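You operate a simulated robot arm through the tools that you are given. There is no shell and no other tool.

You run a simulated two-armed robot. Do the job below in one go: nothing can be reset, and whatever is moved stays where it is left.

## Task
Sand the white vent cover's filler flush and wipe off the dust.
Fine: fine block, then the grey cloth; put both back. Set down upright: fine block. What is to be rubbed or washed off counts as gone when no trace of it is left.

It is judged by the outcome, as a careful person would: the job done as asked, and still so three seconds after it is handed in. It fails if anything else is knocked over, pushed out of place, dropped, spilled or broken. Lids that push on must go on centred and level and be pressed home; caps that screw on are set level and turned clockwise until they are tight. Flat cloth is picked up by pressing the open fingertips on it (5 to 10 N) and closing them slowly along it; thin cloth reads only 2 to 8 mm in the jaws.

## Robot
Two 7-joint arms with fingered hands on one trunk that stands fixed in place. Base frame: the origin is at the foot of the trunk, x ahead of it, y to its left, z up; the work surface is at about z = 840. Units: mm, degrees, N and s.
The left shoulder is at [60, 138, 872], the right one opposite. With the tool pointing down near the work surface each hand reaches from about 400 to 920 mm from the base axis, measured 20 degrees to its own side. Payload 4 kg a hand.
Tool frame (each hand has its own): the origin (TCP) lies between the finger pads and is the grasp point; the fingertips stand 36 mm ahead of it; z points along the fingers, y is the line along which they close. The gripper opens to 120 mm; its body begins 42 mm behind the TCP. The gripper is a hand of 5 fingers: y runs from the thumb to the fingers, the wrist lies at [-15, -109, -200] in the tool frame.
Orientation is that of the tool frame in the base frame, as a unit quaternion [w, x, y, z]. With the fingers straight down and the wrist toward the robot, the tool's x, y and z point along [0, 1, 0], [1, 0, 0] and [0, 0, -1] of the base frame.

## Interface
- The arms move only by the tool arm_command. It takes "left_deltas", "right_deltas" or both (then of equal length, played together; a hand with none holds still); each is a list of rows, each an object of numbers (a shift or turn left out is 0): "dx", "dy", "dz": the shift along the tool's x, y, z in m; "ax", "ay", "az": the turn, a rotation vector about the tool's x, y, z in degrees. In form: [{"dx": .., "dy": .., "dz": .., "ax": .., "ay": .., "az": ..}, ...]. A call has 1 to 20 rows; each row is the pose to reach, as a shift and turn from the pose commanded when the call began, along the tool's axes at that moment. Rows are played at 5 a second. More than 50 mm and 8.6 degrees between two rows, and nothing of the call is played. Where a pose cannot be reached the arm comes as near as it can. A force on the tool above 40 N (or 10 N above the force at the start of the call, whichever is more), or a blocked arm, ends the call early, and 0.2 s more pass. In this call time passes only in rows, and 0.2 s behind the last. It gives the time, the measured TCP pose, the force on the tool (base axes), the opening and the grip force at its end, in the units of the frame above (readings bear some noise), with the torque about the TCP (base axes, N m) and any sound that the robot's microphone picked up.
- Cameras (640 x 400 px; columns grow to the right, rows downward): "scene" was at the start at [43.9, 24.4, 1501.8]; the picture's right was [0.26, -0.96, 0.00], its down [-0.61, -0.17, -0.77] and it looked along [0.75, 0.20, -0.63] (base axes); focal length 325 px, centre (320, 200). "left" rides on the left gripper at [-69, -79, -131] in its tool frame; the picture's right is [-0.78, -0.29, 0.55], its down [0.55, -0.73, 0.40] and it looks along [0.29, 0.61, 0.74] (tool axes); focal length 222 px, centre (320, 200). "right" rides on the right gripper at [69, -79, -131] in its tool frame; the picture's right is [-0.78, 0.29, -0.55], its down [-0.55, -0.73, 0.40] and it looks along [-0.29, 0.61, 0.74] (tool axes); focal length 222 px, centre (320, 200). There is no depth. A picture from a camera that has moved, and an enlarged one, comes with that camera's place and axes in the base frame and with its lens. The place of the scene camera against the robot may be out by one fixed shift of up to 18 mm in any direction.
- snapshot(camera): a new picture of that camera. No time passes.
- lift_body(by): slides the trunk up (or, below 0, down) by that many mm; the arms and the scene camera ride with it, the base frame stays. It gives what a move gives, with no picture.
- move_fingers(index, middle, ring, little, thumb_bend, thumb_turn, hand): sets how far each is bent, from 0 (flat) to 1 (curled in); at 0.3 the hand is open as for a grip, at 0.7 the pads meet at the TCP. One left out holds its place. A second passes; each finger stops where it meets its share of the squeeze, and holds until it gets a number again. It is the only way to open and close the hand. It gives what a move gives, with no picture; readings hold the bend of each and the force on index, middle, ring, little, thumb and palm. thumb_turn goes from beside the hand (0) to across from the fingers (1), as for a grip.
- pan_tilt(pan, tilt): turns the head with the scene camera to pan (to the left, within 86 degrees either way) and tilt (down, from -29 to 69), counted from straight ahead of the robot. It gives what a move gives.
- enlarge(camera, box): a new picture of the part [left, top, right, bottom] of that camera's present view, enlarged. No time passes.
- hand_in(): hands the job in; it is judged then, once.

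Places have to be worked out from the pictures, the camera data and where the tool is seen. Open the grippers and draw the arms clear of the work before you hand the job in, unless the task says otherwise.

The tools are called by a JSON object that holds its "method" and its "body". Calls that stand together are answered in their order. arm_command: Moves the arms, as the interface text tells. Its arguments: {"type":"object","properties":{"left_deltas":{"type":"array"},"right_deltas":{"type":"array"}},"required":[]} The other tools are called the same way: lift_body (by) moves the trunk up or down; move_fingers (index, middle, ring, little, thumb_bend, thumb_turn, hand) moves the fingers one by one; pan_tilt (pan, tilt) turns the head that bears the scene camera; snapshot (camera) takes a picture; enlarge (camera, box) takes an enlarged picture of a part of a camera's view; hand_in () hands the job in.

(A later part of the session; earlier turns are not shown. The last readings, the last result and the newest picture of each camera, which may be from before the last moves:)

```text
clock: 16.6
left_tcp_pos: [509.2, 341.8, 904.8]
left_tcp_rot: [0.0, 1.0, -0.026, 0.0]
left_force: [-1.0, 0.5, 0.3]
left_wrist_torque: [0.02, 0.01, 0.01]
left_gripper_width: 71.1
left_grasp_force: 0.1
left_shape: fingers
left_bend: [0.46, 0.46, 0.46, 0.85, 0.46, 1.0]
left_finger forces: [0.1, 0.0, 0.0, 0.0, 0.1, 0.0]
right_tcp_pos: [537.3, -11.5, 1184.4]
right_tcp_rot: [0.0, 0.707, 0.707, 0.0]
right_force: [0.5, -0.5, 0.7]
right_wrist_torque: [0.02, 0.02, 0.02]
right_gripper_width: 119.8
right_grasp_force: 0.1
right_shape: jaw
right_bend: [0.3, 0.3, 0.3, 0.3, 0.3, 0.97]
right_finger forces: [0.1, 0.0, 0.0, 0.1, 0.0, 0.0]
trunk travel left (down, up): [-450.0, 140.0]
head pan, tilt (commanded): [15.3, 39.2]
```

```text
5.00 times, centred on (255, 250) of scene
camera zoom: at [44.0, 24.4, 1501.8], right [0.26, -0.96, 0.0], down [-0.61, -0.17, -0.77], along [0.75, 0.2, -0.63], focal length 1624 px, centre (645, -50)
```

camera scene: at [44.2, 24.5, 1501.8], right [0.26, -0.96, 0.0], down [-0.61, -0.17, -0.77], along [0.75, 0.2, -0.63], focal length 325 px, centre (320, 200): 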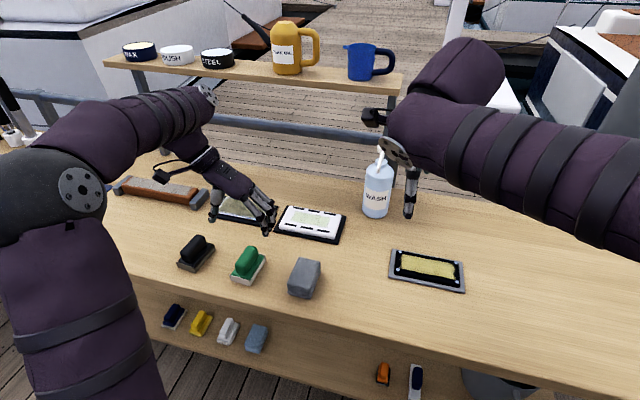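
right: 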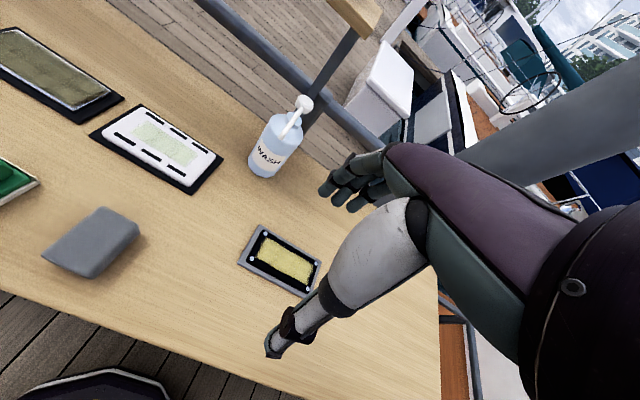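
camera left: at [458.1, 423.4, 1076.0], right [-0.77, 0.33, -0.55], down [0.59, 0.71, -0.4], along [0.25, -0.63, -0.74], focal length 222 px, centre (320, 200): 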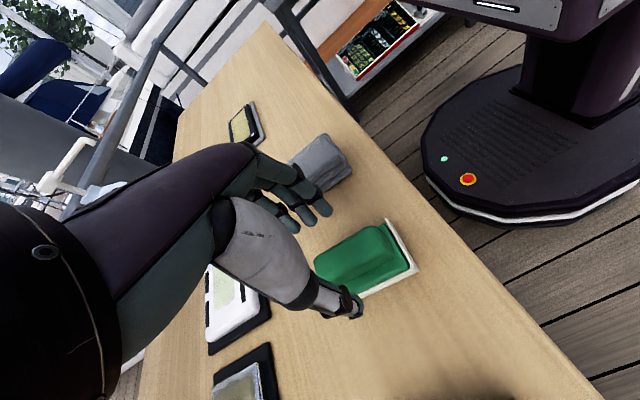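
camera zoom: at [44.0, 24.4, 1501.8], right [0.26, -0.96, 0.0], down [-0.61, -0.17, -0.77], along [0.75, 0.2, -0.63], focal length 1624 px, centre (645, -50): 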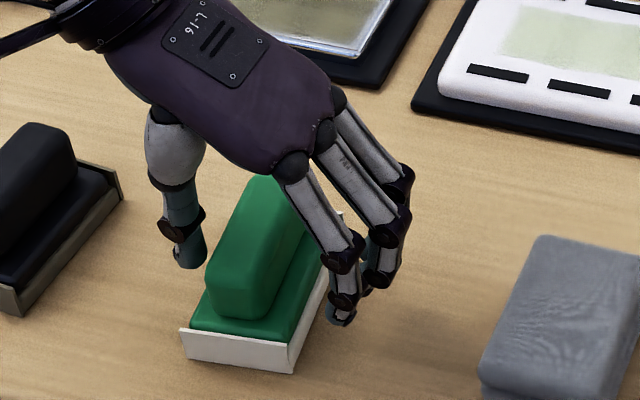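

The little finger is free again (no forces). I lift straight up slowly by 45 mm.

{"method": "arm_command", "body": {"left_deltas": [{"dz": -0.006}, {"dz": -0.014}, {"dz": -0.024}, {"dz": -0.036}, {"dz": -0.045}]}}

{"method": "move_fingers", "body": {"hand": "left", "little": 0.46}}

{"method": "enlarge", "body": {"camera": "scene", "box": [200, 210, 310, 290]}}

{"method": "enlarge", "body": {"camera": "left", "box": [230, 170, 450, 360]}}

```text
clock: 17.8
left_tcp_pos: [507.4, 342.3, 951.0]
left_tcp_rot: [0.0, 1.0, -0.026, 0.0]
left_force: [-0.1, 0.0, 0.3]
left_wrist_torque: [0.01, -0.03, 0.0]
left_gripper_width: 71.3
left_grasp_force: 0.1
left_shape: fingers
left_bend: [0.46, 0.46, 0.46, 0.85, 0.46, 1.0]
left_finger forces: [0.0, 0.0, 0.1, 0.0, 0.0, 0.0]
right_tcp_pos: [538.9, -11.1, 1184.7]
right_tcp_rot: [0.0, 0.707, 0.707, 0.0]
right_force: [0.2, -0.3, 0.1]
right_wrist_torque: [-0.03, -0.03, 0.0]
right_gripper_width: 119.7
right_grasp_force: 0.0
right_shape: jaw
right_bend: [0.3, 0.3, 0.3, 0.3, 0.3, 0.97]
right_finger forces: [0.0, 0.1, 0.0, 0.0, 0.1, 0.1]
trunk travel left (down, up): [-450.0, 140.0]
head pan, tilt (commanded): [15.3, 39.2]
```

```text
clock: 18.8
left_tcp_pos: [508.6, 341.7, 950.7]
left_tcp_rot: [0.0, 1.0, -0.026, 0.0]
left_force: [0.6, 0.2, -0.8]
left_wrist_torque: [0.01, -0.01, -0.01]
left_gripper_width: 71.5
left_grasp_force: 0.0
left_shape: fingers
left_bend: [0.46, 0.46, 0.46, 0.46, 0.46, 1.0]
left_finger forces: [0.1, 0.1, 0.0, 0.0, 0.0, 0.0]
right_tcp_pos: [538.7, -11.8, 1185.0]
right_tcp_rot: [0.0, 0.707, 0.707, -0.001]
right_force: [0.4, -0.8, 0.2]
right_wrist_torque: [-0.01, -0.06, -0.03]
right_gripper_width: 119.5
right_grasp_force: 0.1
right_shape: jaw
right_bend: [0.3, 0.3, 0.3, 0.3, 0.3, 0.97]
right_finger forces: [0.1, 0.1, 0.0, 0.0, 0.0, 0.0]
trunk travel left (down, up): [-450.0, 140.0]
head pan, tilt (commanded): [15.3, 39.2]
```

```text
5.00 times, centred on (255, 250) of scene
camera zoom: at [44.0, 24.4, 1501.8], right [0.26, -0.96, 0.0], down [-0.61, -0.17, -0.77], along [0.75, 0.2, -0.63], focal length 1624 px, centre (645, -50)
```

zoom: 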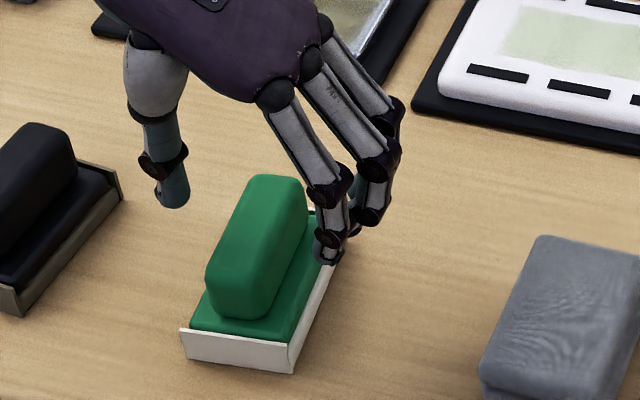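

```text
2.11 times, centred on (340, 265) of left
camera zoom: at [443.0, 424.4, 1082.0], right [-0.77, 0.33, -0.55], down [0.59, 0.71, -0.4], along [0.25, -0.63, -0.74], focal length 468 px, centre (278, 63)
```

zoom: 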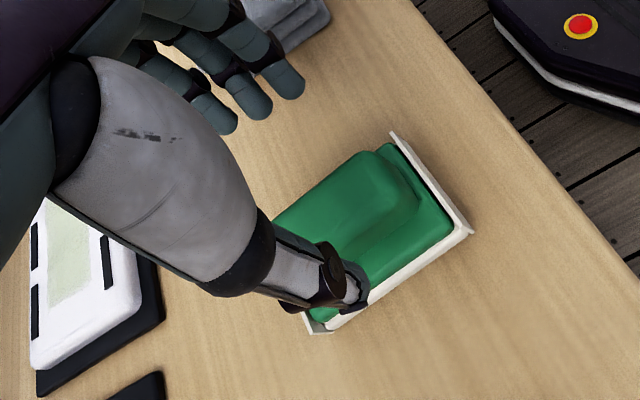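

All free. The block now sits at about (523, 352) with a heading of about +5°. I realign the hand to it and come down again, with the ring and little fingers kept open.

{"method": "move_fingers", "body": {"hand": "left", "ring": 0.4, "little": 0.3}}

{"method": "arm_command", "body": {"left_deltas": [{"dx": 0.005, "dy": -0.006, "az": -4}, {"dx": 0.0094, "dy": -0.0115, "az": -8}, {"dx": 0.0094, "dy": -0.0115, "dz": 0.012, "az": -8}, {"dx": 0.0094, "dy": -0.0115, "dz": 0.026, "az": -8}, {"dx": 0.0094, "dy": -0.0115, "dz": 0.038, "az": -8}, {"dx": 0.0094, "dy": -0.0115, "dz": 0.045, "az": -8}]}}

{"method": "enlarge", "body": {"camera": "scene", "box": [200, 210, 310, 290]}}

{"method": "enlarge", "body": {"camera": "left", "box": [230, 170, 450, 360]}}

```text
clock: 19.8
left_tcp_pos: [507.9, 342.5, 951.9]
left_tcp_rot: [0.0, 1.0, -0.026, 0.0]
left_force: [0.1, 0.1, 1.1]
left_wrist_torque: [0.02, -0.01, 0.04]
left_gripper_width: 71.4
left_grasp_force: 0.1
left_shape: fingers
left_bend: [0.46, 0.46, 0.4, 0.3, 0.46, 1.0]
left_finger forces: [0.1, 0.0, 0.1, 0.0, 0.0, 0.0]
right_tcp_pos: [538.6, -10.9, 1184.1]
right_tcp_rot: [0.0, 0.707, 0.707, 0.0]
right_force: [0.4, 1.2, 0.3]
right_wrist_torque: [-0.02, -0.03, 0.02]
right_gripper_width: 119.7
right_grasp_force: 0.0
right_shape: jaw
right_bend: [0.3, 0.3, 0.3, 0.3, 0.3, 0.97]
right_finger forces: [0.1, 0.1, 0.0, 0.0, 0.1, 0.0]
trunk travel left (down, up): [-450.0, 140.0]
head pan, tilt (commanded): [15.3, 39.2]
```

```text
clock: 21.2
left_tcp_pos: [518.1, 354.1, 905.8]
left_tcp_rot: [0.001, 0.999, 0.044, 0.0]
left_force: [-0.9, -0.3, -0.5]
left_wrist_torque: [0.01, 0.01, -0.02]
left_gripper_width: 71.3
left_grasp_force: 0.0
left_shape: fingers
left_bend: [0.46, 0.46, 0.4, 0.3, 0.46, 1.0]
left_finger forces: [0.0, 0.0, 0.0, 0.0, 0.1, 0.0]
right_tcp_pos: [536.5, -11.9, 1184.0]
right_tcp_rot: [-0.001, 0.707, 0.707, 0.0]
right_force: [0.5, 0.7, 0.9]
right_wrist_torque: [0.0, 0.03, -0.01]
right_gripper_width: 119.7
right_grasp_force: 0.0
right_shape: jaw
right_bend: [0.3, 0.3, 0.3, 0.3, 0.3, 0.97]
right_finger forces: [0.0, 0.0, 0.0, 0.0, 0.0, 0.0]
trunk travel left (down, up): [-450.0, 140.0]
head pan, tilt (commanded): [15.3, 39.2]
```

```text
5.00 times, centred on (255, 250) of scene
camera zoom: at [44.1, 24.5, 1501.8], right [0.26, -0.96, 0.0], down [-0.61, -0.17, -0.77], along [0.75, 0.2, -0.63], focal length 1624 px, centre (645, -50)
```

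zoom: 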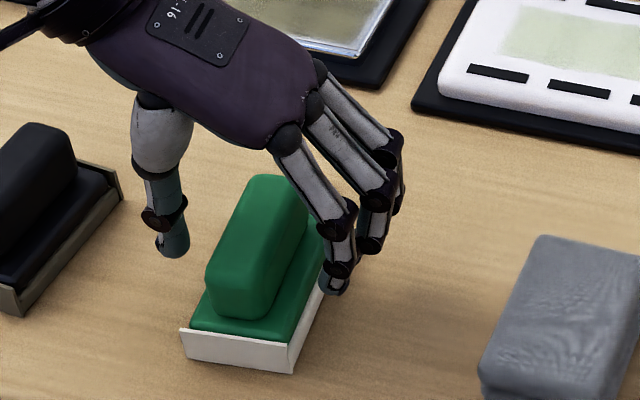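

```text
2.11 times, centred on (340, 265) of left
camera zoom: at [442.6, 425.8, 1036.6], right [-0.81, 0.22, -0.55], down [0.48, 0.78, -0.4], along [0.34, -0.59, -0.74], focal length 468 px, centre (278, 63)
```

zoom: 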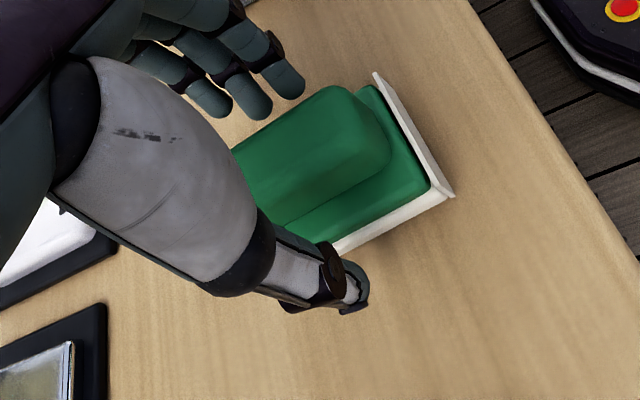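

The hand lines up with the block. I close thumb, index and middle first, in steps, keeping ring and little open.

{"method": "move_fingers", "body": {"hand": "left", "index": 0.6, "middle": 0.6, "thumb_bend": 0.6}}

{"method": "move_fingers", "body": {"hand": "left", "index": 0.68, "middle": 0.68, "thumb_bend": 0.68}}

{"method": "enlarge", "body": {"camera": "left", "box": [230, 170, 450, 360]}}

{"method": "enlarge", "body": {"camera": "scene", "box": [200, 210, 310, 290]}}

```text
clock: 22.2
left_tcp_pos: [518.1, 354.2, 907.3]
left_tcp_rot: [0.0, 0.999, 0.044, 0.0]
left_force: [0.4, -0.5, -1.4]
left_wrist_torque: [-0.01, -0.02, 0.02]
left_gripper_width: 30.6
left_grasp_force: 0.3
left_shape: fingers
left_bend: [0.6, 0.6, 0.4, 0.3, 0.6, 1.0]
left_finger forces: [0.2, 0.1, 0.0, 0.1, 0.0, 0.0]
right_tcp_pos: [538.6, -11.2, 1184.6]
right_tcp_rot: [0.0, 0.707, 0.707, 0.0]
right_force: [0.5, 0.2, 0.3]
right_wrist_torque: [-0.05, 0.0, -0.01]
right_gripper_width: 119.7
right_grasp_force: 0.0
right_shape: jaw
right_bend: [0.3, 0.3, 0.3, 0.3, 0.3, 0.97]
right_finger forces: [0.1, 0.0, 0.0, 0.1, 0.0, 0.1]
trunk travel left (down, up): [-450.0, 140.0]
head pan, tilt (commanded): [15.3, 39.2]
```

```text
clock: 23.2
left_tcp_pos: [519.1, 353.3, 905.8]
left_tcp_rot: [0.0, 0.999, 0.044, -0.001]
left_force: [-0.3, 0.5, 0.3]
left_wrist_torque: [-0.01, -0.05, 0.0]
left_gripper_width: 26.0
left_grasp_force: 8.8
left_shape: fingers
left_bend: [0.64, 0.64, 0.4, 0.3, 0.62, 1.0]
left_finger forces: [4.3, 4.4, 0.0, 0.0, 8.8, 0.0]
right_tcp_pos: [538.8, -11.8, 1184.1]
right_tcp_rot: [0.0, 0.707, 0.707, 0.0]
right_force: [-0.4, -0.3, 0.1]
right_wrist_torque: [-0.02, 0.02, 0.01]
right_gripper_width: 119.6
right_grasp_force: 0.1
right_shape: jaw
right_bend: [0.3, 0.3, 0.3, 0.3, 0.3, 0.97]
right_finger forces: [0.0, 0.1, 0.1, 0.0, 0.1, 0.1]
trunk travel left (down, up): [-450.0, 140.0]
head pan, tilt (commanded): [15.3, 39.2]
```

```text
2.11 times, centred on (340, 265) of left
camera zoom: at [442.6, 425.8, 1036.9], right [-0.81, 0.22, -0.55], down [0.48, 0.78, -0.4], along [0.34, -0.59, -0.74], focal length 468 px, centre (278, 63)
```

zoom: 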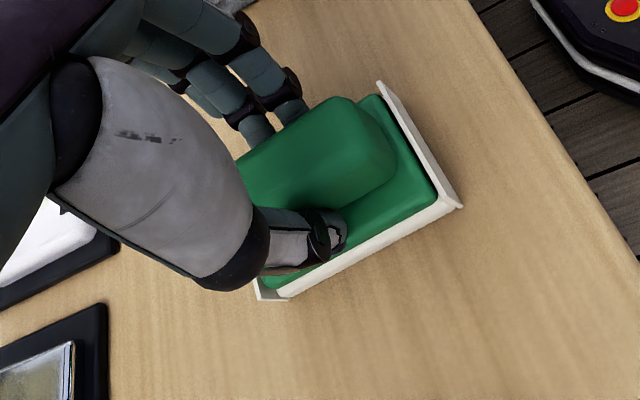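

```text
5.00 times, centred on (255, 250) of scene
camera zoom: at [44.0, 24.5, 1501.8], right [0.26, -0.96, 0.0], down [-0.61, -0.17, -0.77], along [0.75, 0.2, -0.63], focal length 1624 px, centre (645, -50)
```

zoom: 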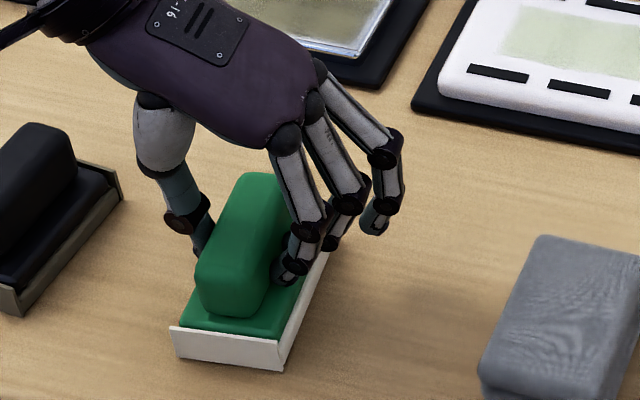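

Balanced grip now: index 4.3, middle 4.4, thumb 8.8 N with the block straight in the hand. I squeeze more and bring the ring finger up lightly.

{"method": "move_fingers", "body": {"hand": "left", "index": 0.78, "middle": 0.78, "ring": 0.6, "thumb_bend": 0.78}}

{"method": "enlarge", "body": {"camera": "left", "box": [230, 170, 450, 360]}}

{"method": "enlarge", "body": {"camera": "scene", "box": [200, 210, 310, 290]}}

```text
clock: 24.2
left_tcp_pos: [517.3, 353.6, 905.2]
left_tcp_rot: [0.0, 0.999, 0.044, 0.0]
left_force: [0.2, 0.5, 0.3]
left_wrist_torque: [0.01, 0.0, -0.04]
left_gripper_width: 25.0
left_grasp_force: 19.6
left_shape: fingers
left_bend: [0.63, 0.64, 0.6, 0.3, 0.64, 1.0]
left_finger forces: [10.0, 9.5, 0.0, 0.0, 19.4, 0.0]
right_tcp_pos: [538.5, -11.7, 1183.9]
right_tcp_rot: [0.0, 0.708, 0.707, 0.001]
right_force: [-0.1, -0.6, 0.1]
right_wrist_torque: [0.01, 0.02, -0.01]
right_gripper_width: 119.5
right_grasp_force: 0.1
right_shape: jaw
right_bend: [0.3, 0.3, 0.3, 0.3, 0.3, 0.97]
right_finger forces: [0.0, 0.0, 0.0, 0.0, 0.0, 0.1]
trunk travel left (down, up): [-450.0, 140.0]
head pan, tilt (commanded): [15.3, 39.2]
```

```text
2.11 times, centred on (340, 265) of left
camera zoom: at [442.6, 425.8, 1036.9], right [-0.81, 0.22, -0.55], down [0.48, 0.78, -0.4], along [0.34, -0.59, -0.74], focal length 468 px, centre (278, 63)
```

zoom: 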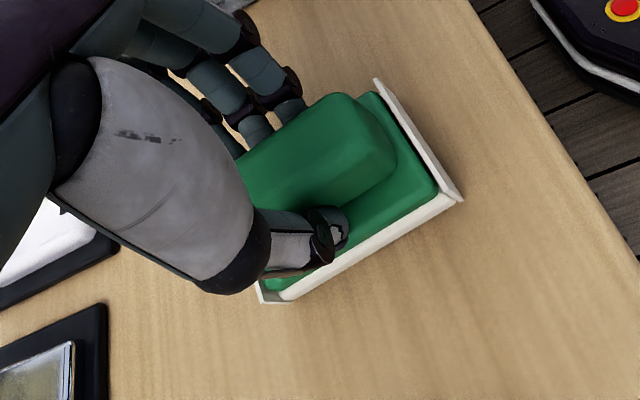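

```text
5.00 times, centred on (255, 250) of scene
camera zoom: at [44.0, 24.5, 1501.8], right [0.26, -0.96, 0.0], down [-0.61, -0.17, -0.77], along [0.75, 0.2, -0.63], focal length 1624 px, centre (645, -50)
```

zoom: 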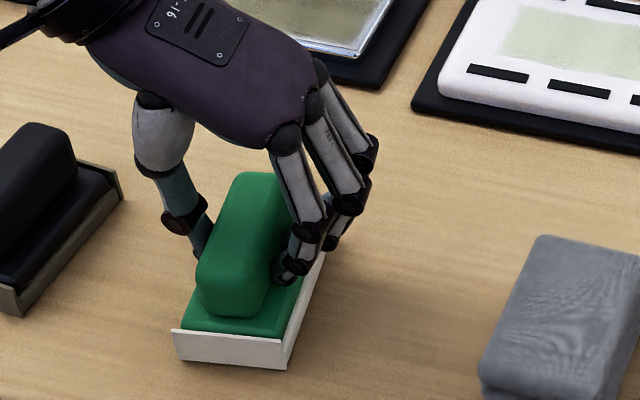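

Grip is 20 N and stable. I add a light ring-finger contact and slightly more squeeze, then lift a little to test.

{"method": "move_fingers", "body": {"hand": "left", "index": 0.86, "middle": 0.86, "ring": 0.66, "thumb_bend": 0.86}}

{"method": "arm_command", "body": {"left_deltas": [{"dz": -0.006}, {"dz": -0.014}, {"dz": -0.024}, {"dz": -0.034}]}}

{"method": "enlarge", "body": {"camera": "left", "box": [230, 170, 450, 360]}}

{"method": "enlarge", "body": {"camera": "scene", "box": [200, 200, 310, 290]}}

```text
clock: 25.2
left_tcp_pos: [519.0, 353.2, 905.7]
left_tcp_rot: [0.0, 0.999, 0.043, 0.0]
left_force: [-0.3, -0.3, 0.4]
left_wrist_torque: [-0.03, -0.02, -0.01]
left_gripper_width: 24.7
left_grasp_force: 21.6
left_shape: fingers
left_bend: [0.62, 0.64, 0.65, 0.3, 0.64, 1.0]
left_finger forces: [10.9, 9.4, 1.6, 0.0, 21.7, 0.1]
right_tcp_pos: [538.2, -11.0, 1184.8]
right_tcp_rot: [0.001, 0.707, 0.707, 0.0]
right_force: [-0.1, 1.1, 0.4]
right_wrist_torque: [-0.01, 0.01, 0.01]
right_gripper_width: 119.8
right_grasp_force: 0.1
right_shape: jaw
right_bend: [0.3, 0.3, 0.3, 0.3, 0.3, 0.97]
right_finger forces: [0.0, 0.0, 0.0, 0.0, 0.0, 0.1]
trunk travel left (down, up): [-450.0, 140.0]
head pan, tilt (commanded): [15.3, 39.2]
```

```text
clock: 26.2
left_tcp_pos: [518.0, 352.7, 941.5]
left_tcp_rot: [0.0, 0.999, 0.044, 0.0]
left_force: [-1.0, -0.1, 0.0]
left_wrist_torque: [0.02, 0.0, 0.02]
left_gripper_width: 25.2
left_grasp_force: 21.6
left_shape: fingers
left_bend: [0.62, 0.64, 0.65, 0.3, 0.64, 1.0]
left_finger forces: [11.0, 9.3, 1.6, 0.0, 21.7, 0.0]
right_tcp_pos: [539.2, -11.7, 1185.0]
right_tcp_rot: [0.0, 0.707, 0.707, 0.0]
right_force: [0.2, 0.0, 0.0]
right_wrist_torque: [0.01, 0.02, 0.0]
right_gripper_width: 119.9
right_grasp_force: 0.0
right_shape: jaw
right_bend: [0.3, 0.3, 0.3, 0.3, 0.3, 0.97]
right_finger forces: [0.0, 0.0, 0.0, 0.1, 0.0, 0.0]
trunk travel left (down, up): [-450.0, 140.0]
head pan, tilt (commanded): [15.3, 39.2]
```

```text
2.11 times, centred on (340, 265) of left
camera zoom: at [442.1, 425.5, 1071.7], right [-0.81, 0.22, -0.55], down [0.48, 0.78, -0.4], along [0.34, -0.59, -0.74], focal length 468 px, centre (278, 63)
```

zoom: 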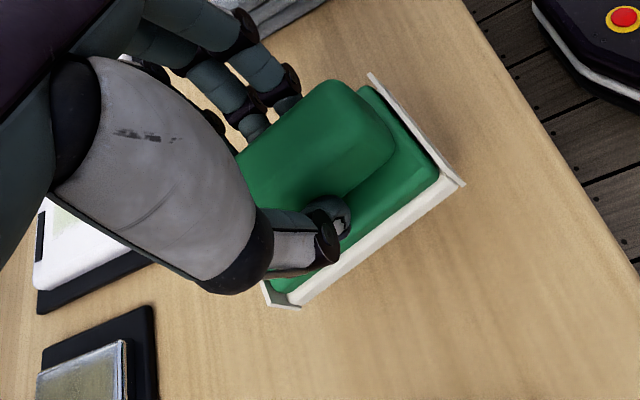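

```text
4.44 times, centred on (255, 245) of scene
camera zoom: at [43.9, 24.4, 1501.8], right [0.26, -0.96, 0.0], down [-0.61, -0.17, -0.77], along [0.75, 0.2, -0.63], focal length 1443 px, centre (609, 0)
```

zoom: 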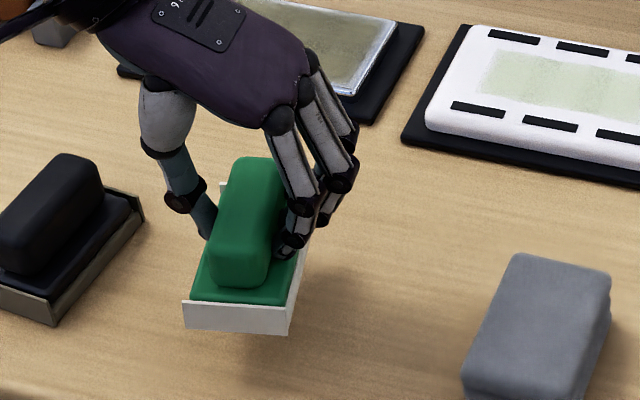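

The block is lifted and held level. The cover's top spans about x 672–770, y 154–316, with the filler at x 705–743, y 180–290, aligned with the base axes. I lift higher and carry the block half of the way, watching the elbow.

{"method": "arm_command", "body": {"left_deltas": [{"dz": -0.02}, {"dz": -0.04}, {"dz": -0.058}, {"dx": 0.012, "dy": 0.008, "dz": -0.058, "az": 1}, {"dx": 0.035, "dy": 0.024, "dz": -0.058, "az": 2}, {"dx": 0.06, "dy": 0.042, "dz": -0.058, "az": 3}, {"dx": 0.08, "dy": 0.056, "dz": -0.058, "az": 4}, {"dx": 0.094, "dy": 0.066, "dz": -0.058, "az": 5}]}}

{"method": "snapshot", "body": {"camera": "scene"}}

{"method": "snapshot", "body": {"camera": "left"}}

```text
clock: 28.0
left_tcp_pos: [617.6, 294.6, 998.5]
left_tcp_rot: [0.0, 1.0, -0.001, -0.001]
left_force: [-0.1, 0.4, -0.2]
left_wrist_torque: [0.03, 0.0, 0.01]
left_gripper_width: 25.0
left_grasp_force: 21.7
left_shape: fingers
left_bend: [0.62, 0.64, 0.65, 0.3, 0.64, 1.0]
left_finger forces: [10.8, 9.3, 1.7, 0.1, 21.6, 0.0]
right_tcp_pos: [538.7, -10.7, 1183.5]
right_tcp_rot: [0.001, 0.707, 0.707, 0.0]
right_force: [-0.2, 0.0, -0.1]
right_wrist_torque: [0.01, -0.04, 0.02]
right_gripper_width: 119.6
right_grasp_force: 0.1
right_shape: jaw
right_bend: [0.3, 0.3, 0.3, 0.3, 0.3, 0.97]
right_finger forces: [0.0, 0.1, 0.0, 0.1, 0.0, 0.0]
trunk travel left (down, up): [-450.0, 140.0]
head pan, tilt (commanded): [15.3, 39.2]
```

```text
taken
camera scene: at [44.4, 24.3, 1501.8], right [0.26, -0.96, 0.0], down [-0.61, -0.17, -0.77], along [0.75, 0.2, -0.63], focal length 325 px, centre (320, 200)
```

scene: 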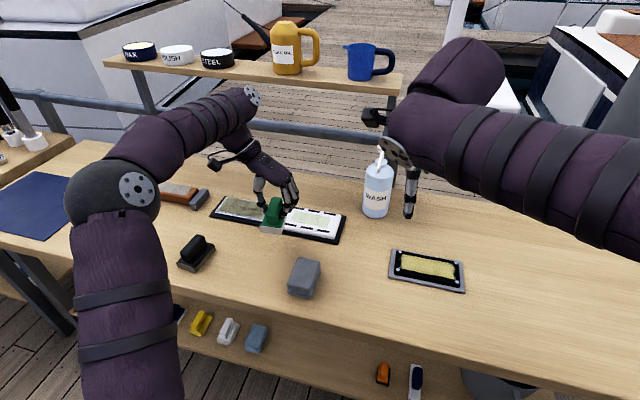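

```text
taken
camera left: at [548.5, 373.7, 1128.6], right [-0.79, 0.29, -0.55], down [0.55, 0.73, -0.4], along [0.29, -0.61, -0.74], focal length 222 px, centre (320, 200)
```

left: 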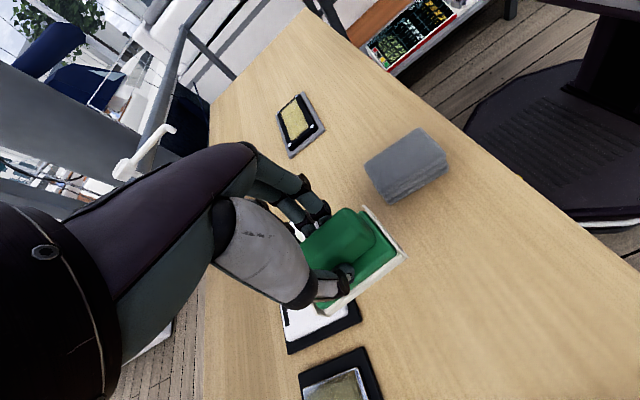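

From two views the shelf's front edge is near x ≈ 815, z ≈ 1210, and the end of the left forearm would come close to it in this heading. I turn the hand back to the wrist-toward-robot heading here (block long axis along y, matching the filler strip), which keeps the forearm well away.

{"method": "arm_command", "body": {"left_deltas": [{"dx": -0.005, "az": -7.5}, {"dx": -0.01, "az": -15}, {"dx": -0.015, "az": -22.5}, {"dx": -0.02, "az": -30}, {"dx": -0.02, "az": -37.5}, {"dx": -0.02, "az": -45}, {"dx": -0.02, "az": -52.5}, {"dx": -0.02, "az": -60}, {"dx": -0.02, "az": -67.5}, {"dx": -0.02, "az": -75}, {"dx": -0.02, "az": -82.5}, {"dx": -0.02, "az": -90}]}}

{"method": "snapshot", "body": {"camera": "scene"}}

{"method": "snapshot", "body": {"camera": "left"}}

```text
clock: 30.6
left_tcp_pos: [596.7, 294.2, 998.1]
left_tcp_rot: [0.0, 0.707, 0.707, 0.001]
left_force: [0.1, 0.2, 0.0]
left_wrist_torque: [0.0, 0.03, 0.0]
left_gripper_width: 24.8
left_grasp_force: 21.6
left_shape: fingers
left_bend: [0.62, 0.64, 0.65, 0.3, 0.64, 1.0]
left_finger forces: [10.8, 9.3, 1.6, 0.0, 21.5, 0.1]
right_tcp_pos: [539.4, -11.4, 1185.6]
right_tcp_rot: [0.0, 0.707, 0.707, 0.0]
right_force: [0.4, -0.2, -0.3]
right_wrist_torque: [0.01, 0.0, 0.02]
right_gripper_width: 119.8
right_grasp_force: 0.0
right_shape: jaw
right_bend: [0.3, 0.3, 0.3, 0.3, 0.3, 0.97]
right_finger forces: [0.0, 0.0, 0.0, 0.0, 0.0, 0.0]
trunk travel left (down, up): [-450.0, 140.0]
head pan, tilt (commanded): [15.3, 39.2]
```

```text
taken
camera scene: at [43.9, 24.2, 1501.8], right [0.26, -0.96, 0.0], down [-0.61, -0.17, -0.77], along [0.75, 0.2, -0.63], focal length 325 px, centre (320, 200)
```

scene: 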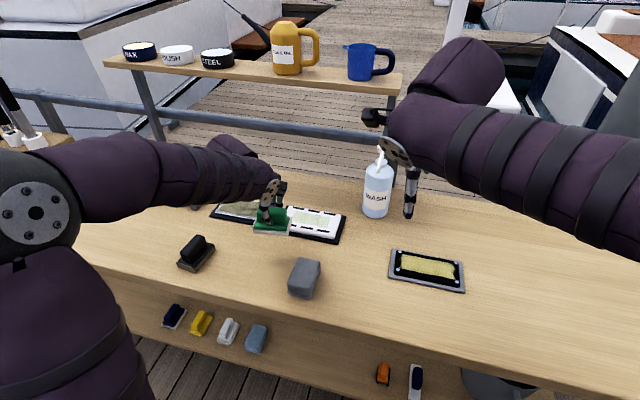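

```text
taken
camera left: at [518.3, 225.1, 1129.3], right [-0.29, -0.78, -0.55], down [-0.73, 0.55, -0.4], along [0.61, 0.29, -0.74], focal length 222 px, centre (320, 200)
```

left: 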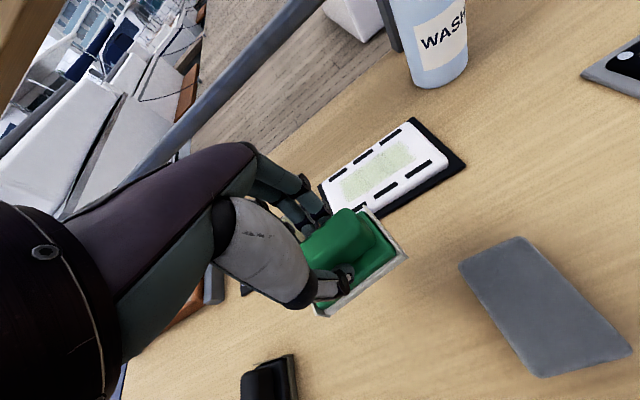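

The hand is now in the wrist-toward-robot heading and well clear of the shelf. I zoom on the cover and block with the left camera to refine their positions.

{"method": "enlarge", "body": {"camera": "left", "box": [300, 90, 480, 230]}}

{"method": "enlarge", "body": {"camera": "left", "box": [250, 170, 430, 330]}}

{"method": "enlarge", "body": {"camera": "scene", "box": [230, 170, 360, 255]}}

```text
2.86 times, centred on (390, 160) of left
camera zoom: at [518.3, 225.1, 1129.3], right [-0.29, -0.78, -0.55], down [-0.73, 0.55, -0.4], along [0.61, 0.29, -0.74], focal length 635 px, centre (120, 314)
```

zoom: 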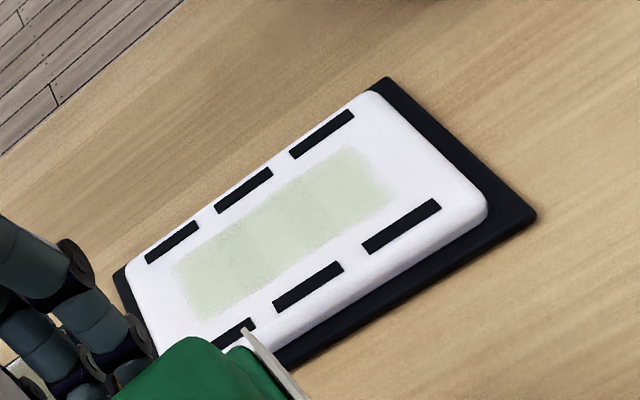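

```text
2.50 times, centred on (340, 250) of left
camera zoom: at [518.3, 225.1, 1129.3], right [-0.29, -0.78, -0.55], down [-0.73, 0.55, -0.4], along [0.61, 0.29, -0.74], focal length 555 px, centre (270, 75)
```

zoom: 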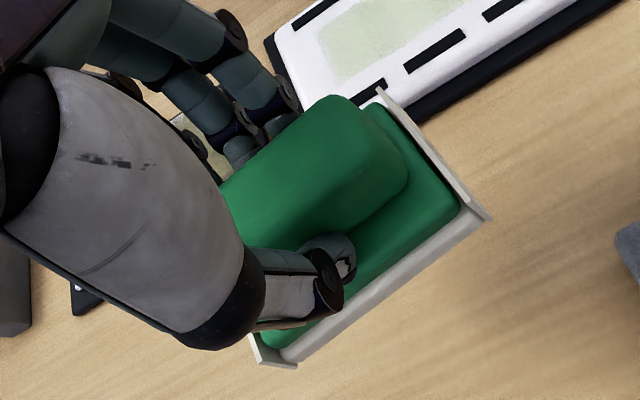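

```text
4.71 times, centred on (295, 212) of scene
camera zoom: at [43.9, 24.2, 1501.8], right [0.26, -0.96, 0.0], down [-0.61, -0.17, -0.77], along [0.75, 0.2, -0.63], focal length 1528 px, centre (438, 141)
```

zoom: 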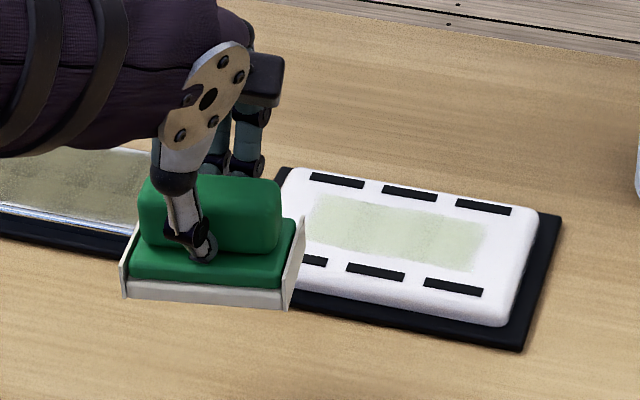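

The block sits about 9° turned in the hand and is centred on the TCP. I turn the hand by 9° to square it with the cover and move to above the filler's centre (727, 235), block bottom about 20 mm above the cover.

{"method": "arm_command", "body": {"left_deltas": [{"dx": -0.008, "dy": 0.018, "dz": 0.0, "az": 1.5}, {"dx": -0.018, "dy": 0.04, "dz": 0.005, "az": 3}, {"dx": -0.03, "dy": 0.066, "dz": 0.015, "az": 4.5}, {"dx": -0.042, "dy": 0.092, "dz": 0.03, "az": 6}, {"dx": -0.053, "dy": 0.116, "dz": 0.042, "az": 7.5}, {"dx": -0.059, "dy": 0.13, "dz": 0.048, "az": 9}]}}

{"method": "snapshot", "body": {"camera": "scene"}}

{"method": "enlarge", "body": {"camera": "left", "box": [250, 150, 450, 330]}}

{"method": "enlarge", "body": {"camera": "scene", "box": [250, 160, 380, 255]}}

```text
clock: 32.0
left_tcp_pos: [727.2, 235.4, 949.5]
left_tcp_rot: [0.0, 0.76, 0.65, 0.0]
left_force: [-0.2, -0.4, -1.2]
left_wrist_torque: [0.0, -0.02, -0.01]
left_gripper_width: 24.9
left_grasp_force: 21.9
left_shape: fingers
left_bend: [0.62, 0.64, 0.65, 0.3, 0.64, 1.0]
left_finger forces: [10.9, 9.4, 1.6, 0.0, 21.8, 0.0]
right_tcp_pos: [539.4, -11.3, 1184.4]
right_tcp_rot: [0.0, 0.707, 0.707, 0.0]
right_force: [0.7, -0.3, 0.5]
right_wrist_torque: [-0.03, 0.0, -0.02]
right_gripper_width: 119.5
right_grasp_force: 0.1
right_shape: jaw
right_bend: [0.3, 0.3, 0.3, 0.3, 0.3, 0.97]
right_finger forces: [0.1, 0.1, 0.0, 0.0, 0.0, 0.1]
trunk travel left (down, up): [-450.0, 140.0]
head pan, tilt (commanded): [15.3, 39.2]
```

```text
taken
camera scene: at [44.3, 24.5, 1501.8], right [0.26, -0.96, 0.0], down [-0.61, -0.17, -0.77], along [0.75, 0.2, -0.63], focal length 325 px, centre (320, 200)
```

scene: 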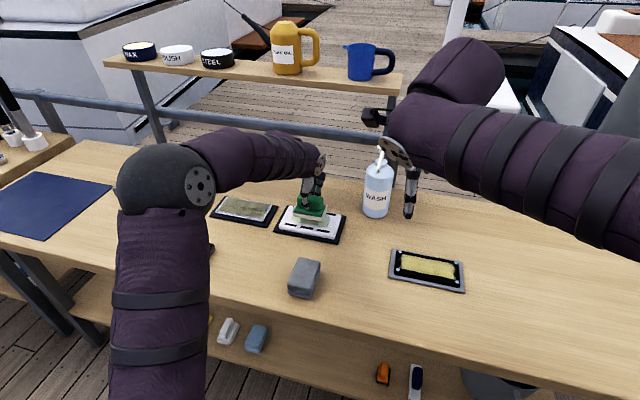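

```text
2.22 times, centred on (350, 240) of left
camera zoom: at [638.1, 179.1, 1080.8], right [-0.41, -0.73, -0.55], down [-0.64, 0.66, -0.4], along [0.65, 0.19, -0.74], focal length 494 px, centre (253, 111)
```

zoom: 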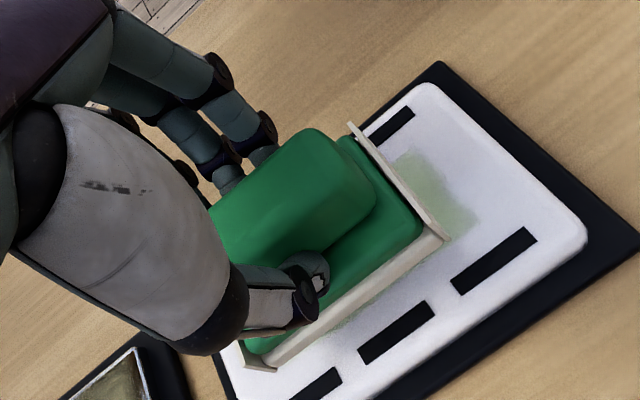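

```text
4.21 times, centred on (315, 208) of scene
camera zoom: at [44.3, 24.5, 1501.8], right [0.26, -0.96, 0.0], down [-0.61, -0.17, -0.77], along [0.75, 0.2, -0.63], focal length 1367 px, centre (341, 168)
```

zoom: 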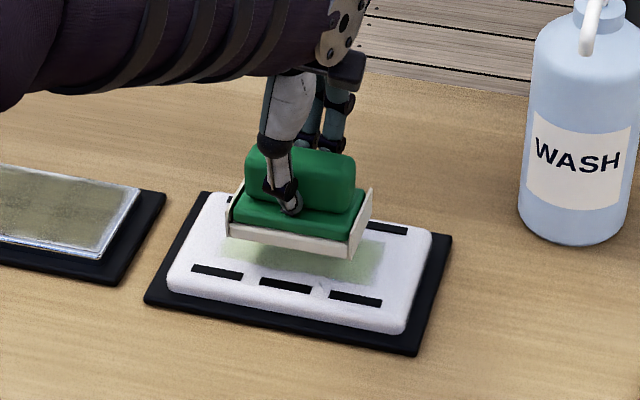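

The block is square to the cover and hovering about 25 mm above it. I lower in small steps while watching the force.

{"method": "arm_command", "body": {"left_deltas": [{"dz": 0.006}, {"dz": 0.012}, {"dz": 0.016}, {"dz": 0.019}]}}

{"method": "arm_command", "body": {"left_deltas": [{"dz": 0.001}, {"dz": 0.002}, {"dz": 0.003}]}}

{"method": "arm_command", "body": {"left_deltas": [{"dz": 0.001}, {"dz": 0.002}, {"dz": 0.003}]}}

{"method": "enlarge", "body": {"camera": "left", "box": [250, 150, 450, 330]}}

```text
clock: 33.0
left_tcp_pos: [727.1, 235.9, 931.9]
left_tcp_rot: [0.0, 0.76, 0.65, 0.0]
left_force: [0.0, 0.7, -0.4]
left_wrist_torque: [0.01, 0.01, -0.01]
left_gripper_width: 25.1
left_grasp_force: 21.6
left_shape: fingers
left_bend: [0.62, 0.64, 0.65, 0.3, 0.64, 1.0]
left_finger forces: [10.9, 9.4, 1.6, 0.0, 21.7, 0.1]
right_tcp_pos: [537.6, -11.6, 1184.2]
right_tcp_rot: [0.0, 0.707, 0.707, 0.001]
right_force: [-0.2, 0.4, 0.0]
right_wrist_torque: [0.01, 0.01, -0.01]
right_gripper_width: 119.6
right_grasp_force: 0.1
right_shape: jaw
right_bend: [0.3, 0.3, 0.3, 0.3, 0.3, 0.97]
right_finger forces: [0.0, 0.1, 0.0, 0.0, 0.1, 0.1]
trunk travel left (down, up): [-450.0, 140.0]
head pan, tilt (commanded): [15.3, 39.2]
```

```text
clock: 33.8
left_tcp_pos: [727.5, 236.2, 928.2]
left_tcp_rot: [0.0, 0.76, 0.649, 0.001]
left_force: [-0.7, 0.3, 0.2]
left_wrist_torque: [-0.01, 0.02, 0.0]
left_gripper_width: 25.0
left_grasp_force: 21.9
left_shape: fingers
left_bend: [0.62, 0.64, 0.65, 0.3, 0.64, 1.0]
left_finger forces: [10.8, 9.2, 1.7, 0.0, 21.8, 0.0]
right_tcp_pos: [539.2, -11.6, 1184.8]
right_tcp_rot: [0.001, 0.707, 0.707, 0.001]
right_force: [-0.2, 0.5, -0.8]
right_wrist_torque: [0.03, 0.04, -0.02]
right_gripper_width: 119.7
right_grasp_force: 0.0
right_shape: jaw
right_bend: [0.3, 0.3, 0.3, 0.3, 0.3, 0.97]
right_finger forces: [0.0, 0.0, 0.0, 0.0, 0.0, 0.1]
trunk travel left (down, up): [-450.0, 140.0]
head pan, tilt (commanded): [15.3, 39.2]
```

```text
clock: 34.6
left_tcp_pos: [725.8, 236.0, 925.6]
left_tcp_rot: [0.001, 0.76, 0.65, 0.0]
left_force: [-1.6, -0.3, 7.3]
left_wrist_torque: [-0.05, -0.09, -0.04]
left_gripper_width: 24.9
left_grasp_force: 21.6
left_shape: fingers
left_bend: [0.62, 0.64, 0.65, 0.3, 0.64, 1.0]
left_finger forces: [10.4, 9.4, 1.1, 0.0, 22.9, 0.0]
right_tcp_pos: [537.4, -12.0, 1185.2]
right_tcp_rot: [0.0, 0.708, 0.707, -0.001]
right_force: [-1.3, -0.2, 0.0]
right_wrist_torque: [-0.03, 0.03, 0.03]
right_gripper_width: 119.7
right_grasp_force: 0.1
right_shape: jaw
right_bend: [0.3, 0.3, 0.3, 0.3, 0.3, 0.97]
right_finger forces: [0.0, 0.0, 0.1, 0.0, 0.0, 0.0]
trunk travel left (down, up): [-450.0, 140.0]
head pan, tilt (commanded): [15.3, 39.2]
```

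```text
2.22 times, centred on (350, 240) of left
camera zoom: at [637.6, 179.5, 1057.2], right [-0.41, -0.73, -0.55], down [-0.64, 0.66, -0.4], along [0.65, 0.19, -0.74], focal length 494 px, centre (253, 111)
```

zoom: 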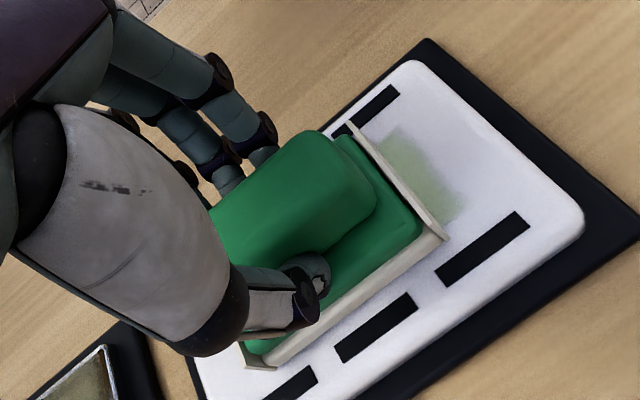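

Contact: 7 N on the cover with the block flat. I run a first gentle stroke along the filler (±27 mm in y) and check the force and that the cover does not move.

{"method": "arm_command", "body": {"left_deltas": [{"dx": 0.0089, "dy": -0.0014}, {"dx": 0.0178, "dy": -0.0028}, {"dx": 0.0267, "dy": -0.0042}, {"dx": 0.0178, "dy": -0.0028}, {"dx": 0.0089, "dy": -0.0014}, {"dx": 0.0, "dy": 0.0}, {"dx": -0.0089, "dy": 0.0014}, {"dx": -0.0178, "dy": 0.0028}, {"dx": -0.0267, "dy": 0.0042}]}}

{"method": "enlarge", "body": {"camera": "left", "box": [250, 150, 450, 330]}}

{"method": "enlarge", "body": {"camera": "scene", "box": [250, 160, 380, 255]}}

```text
clock: 36.6
left_tcp_pos: [727.4, 208.7, 924.1]
left_tcp_rot: [-0.001, 0.761, 0.649, 0.0]
left_force: [0.0, 3.3, 4.3]
left_wrist_torque: [0.06, -0.1, 0.07]
left_gripper_width: 25.2
left_grasp_force: 22.0
left_shape: fingers
left_bend: [0.62, 0.64, 0.65, 0.3, 0.64, 1.0]
left_finger forces: [12.3, 9.5, 0.6, 0.0, 21.9, 0.1]
right_tcp_pos: [538.4, -11.0, 1185.0]
right_tcp_rot: [0.0, 0.707, 0.707, 0.0]
right_force: [-0.5, -0.1, -0.1]
right_wrist_torque: [0.0, -0.02, -0.02]
right_gripper_width: 119.7
right_grasp_force: 0.2
right_shape: jaw
right_bend: [0.3, 0.3, 0.3, 0.3, 0.3, 0.97]
right_finger forces: [0.1, 0.1, 0.0, 0.0, 0.0, 0.0]
trunk travel left (down, up): [-450.0, 140.0]
head pan, tilt (commanded): [15.3, 39.2]
```

```text
2.22 times, centred on (350, 240) of left
camera zoom: at [638.3, 152.2, 1056.4], right [-0.41, -0.73, -0.55], down [-0.64, 0.66, -0.4], along [0.65, 0.19, -0.74], focal length 494 px, centre (253, 111)
```

zoom: 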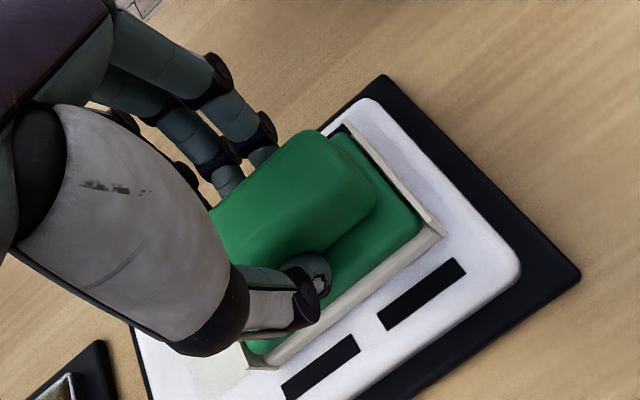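

```text
4.21 times, centred on (315, 208) of scene
camera zoom: at [43.6, 24.3, 1501.8], right [0.26, -0.96, 0.0], down [-0.61, -0.17, -0.77], along [0.75, 0.2, -0.63], focal length 1367 px, centre (341, 168)
```

zoom: 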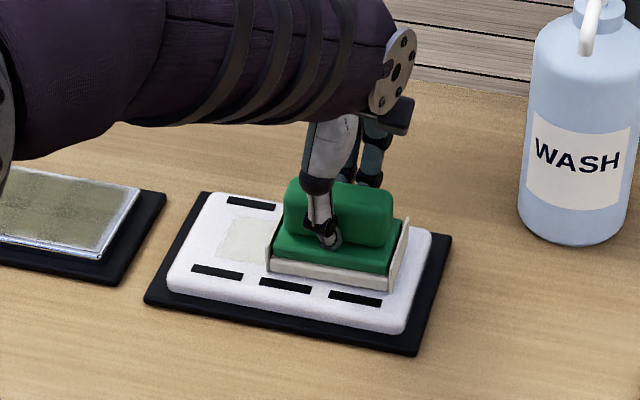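

The filler on the left is already paler and the cover stays put. I run two full stroke cycles, slightly firmer and shifted ±5 mm in x.

{"method": "arm_command", "body": {"left_deltas": [{"dx": 0.0113, "dy": 0.0013, "dz": 0.001}, {"dx": 0.0225, "dy": 0.0015, "dz": 0.001}, {"dx": 0.0334, "dy": -0.0002, "dz": 0.001}, {"dx": 0.0443, "dy": -0.002, "dz": 0.001}, {"dx": 0.0542, "dy": -0.0035, "dz": 0.001}, {"dx": 0.0443, "dy": -0.002, "dz": 0.001}, {"dx": 0.0334, "dy": -0.0002, "dz": 0.001}, {"dx": 0.0225, "dy": 0.0015, "dz": 0.001}, {"dx": 0.0117, "dy": 0.0032, "dz": 0.001}, {"dx": 0.0008, "dy": 0.0049, "dz": 0.001}, {"dx": -0.0008, "dy": -0.0049, "dz": 0.001}, {"dx": 0.0101, "dy": -0.0066, "dz": 0.001}, {"dx": 0.021, "dy": -0.0084, "dz": 0.001}, {"dx": 0.0318, "dy": -0.0101, "dz": 0.001}, {"dx": 0.0427, "dy": -0.0118, "dz": 0.001}, {"dx": 0.0526, "dy": -0.0134, "dz": 0.001}, {"dx": 0.0427, "dy": -0.0118, "dz": 0.001}, {"dx": 0.0318, "dy": -0.0101, "dz": 0.001}, {"dx": 0.021, "dy": -0.0084, "dz": 0.001}, {"dx": 0.0101, "dy": -0.0066, "dz": 0.001}]}}

{"method": "enlarge", "body": {"camera": "left", "box": [250, 150, 450, 330]}}

{"method": "enlarge", "body": {"camera": "scene", "box": [250, 160, 380, 255]}}

```text
clock: 40.8
left_tcp_pos: [721.5, 220.2, 924.6]
left_tcp_rot: [0.0, 0.761, 0.649, 0.0]
left_force: [0.1, 6.7, 11.0]
left_wrist_torque: [0.14, -0.18, 0.13]
left_gripper_width: 25.2
left_grasp_force: 27.2
left_shape: fingers
left_bend: [0.61, 0.64, 0.65, 0.3, 0.64, 1.0]
left_finger forces: [20.9, 8.9, 0.5, 0.0, 22.7, 0.0]
right_tcp_pos: [538.0, -10.9, 1183.3]
right_tcp_rot: [0.0, 0.708, 0.707, -0.001]
right_force: [0.4, -0.8, 0.0]
right_wrist_torque: [0.07, 0.01, -0.01]
right_gripper_width: 119.6
right_grasp_force: 0.0
right_shape: jaw
right_bend: [0.3, 0.3, 0.3, 0.3, 0.3, 0.97]
right_finger forces: [0.0, 0.0, 0.1, 0.1, 0.0, 0.0]
trunk travel left (down, up): [-450.0, 140.0]
head pan, tilt (commanded): [15.3, 39.2]
```

```text
2.22 times, centred on (350, 240) of left
camera zoom: at [633.0, 164.0, 1055.7], right [-0.41, -0.73, -0.55], down [-0.64, 0.66, -0.4], along [0.65, 0.19, -0.74], focal length 494 px, centre (253, 111)
```

zoom: 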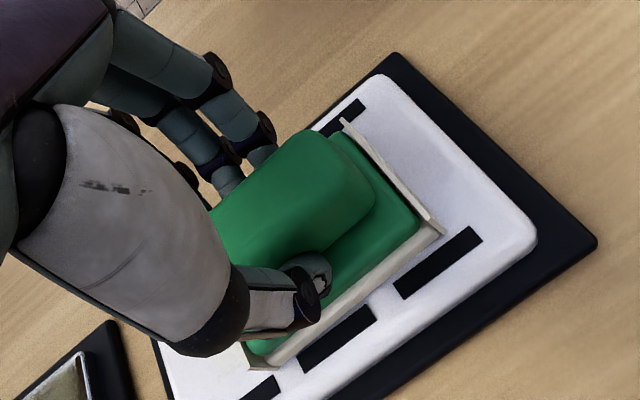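

```text
4.21 times, centred on (315, 208) of scene
camera zoom: at [43.0, 24.4, 1501.9], right [0.26, -0.96, 0.0], down [-0.61, -0.17, -0.78], along [0.75, 0.2, -0.63], focal length 1367 px, centre (341, 168)
```

zoom: 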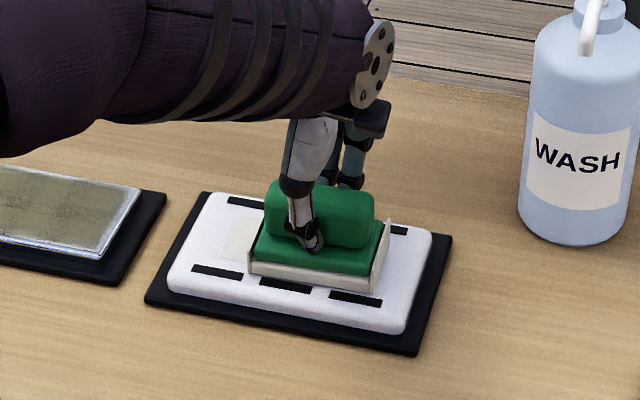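

Force 11 N, good, and the right end looks clean. I lift the block off to see what is left underneath.

{"method": "arm_command", "body": {"left_deltas": [{"dz": -0.01}, {"dz": -0.03}, {"dy": -0.03, "dz": -0.05}, {"dy": -0.065, "dz": -0.055}, {"dy": -0.1, "dz": -0.055}]}}

{"method": "enlarge", "body": {"camera": "scene", "box": [260, 180, 370, 255]}}

{"method": "snapshot", "body": {"camera": "left"}}

```text
clock: 42.0
left_tcp_pos: [623.7, 236.3, 980.8]
left_tcp_rot: [0.001, 0.761, 0.649, 0.001]
left_force: [0.0, 0.0, -1.2]
left_wrist_torque: [-0.01, -0.03, -0.02]
left_gripper_width: 25.4
left_grasp_force: 20.2
left_shape: fingers
left_bend: [0.62, 0.64, 0.65, 0.3, 0.64, 1.0]
left_finger forces: [9.6, 9.5, 1.1, 0.0, 20.2, 0.0]
right_tcp_pos: [537.5, -10.2, 1184.8]
right_tcp_rot: [0.0, 0.707, 0.707, 0.0]
right_force: [-0.8, 0.2, -0.3]
right_wrist_torque: [0.04, -0.03, 0.0]
right_gripper_width: 119.7
right_grasp_force: 0.1
right_shape: jaw
right_bend: [0.3, 0.3, 0.3, 0.3, 0.3, 0.97]
right_finger forces: [0.0, 0.0, 0.0, 0.0, 0.0, 0.0]
trunk travel left (down, up): [-450.0, 140.0]
head pan, tilt (commanded): [15.3, 39.2]
```

```text
5.33 times, centred on (315, 218) of scene
camera zoom: at [43.2, 24.5, 1501.8], right [0.26, -0.96, 0.0], down [-0.61, -0.17, -0.78], along [0.75, 0.2, -0.63], focal length 1732 px, centre (347, 107)
```

zoom: 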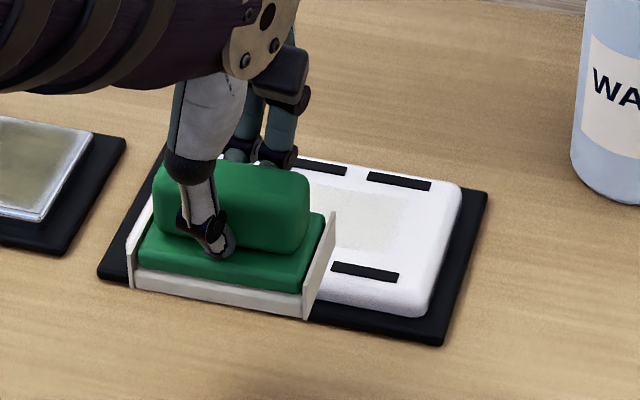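

```text
taken
camera left: at [534.3, 178.9, 1110.6], right [-0.41, -0.73, -0.55], down [-0.64, 0.66, -0.4], along [0.65, 0.19, -0.74], focal length 222 px, centre (320, 200)
```

left: 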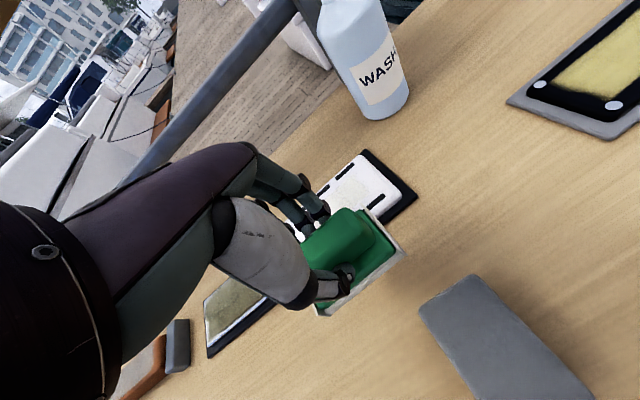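

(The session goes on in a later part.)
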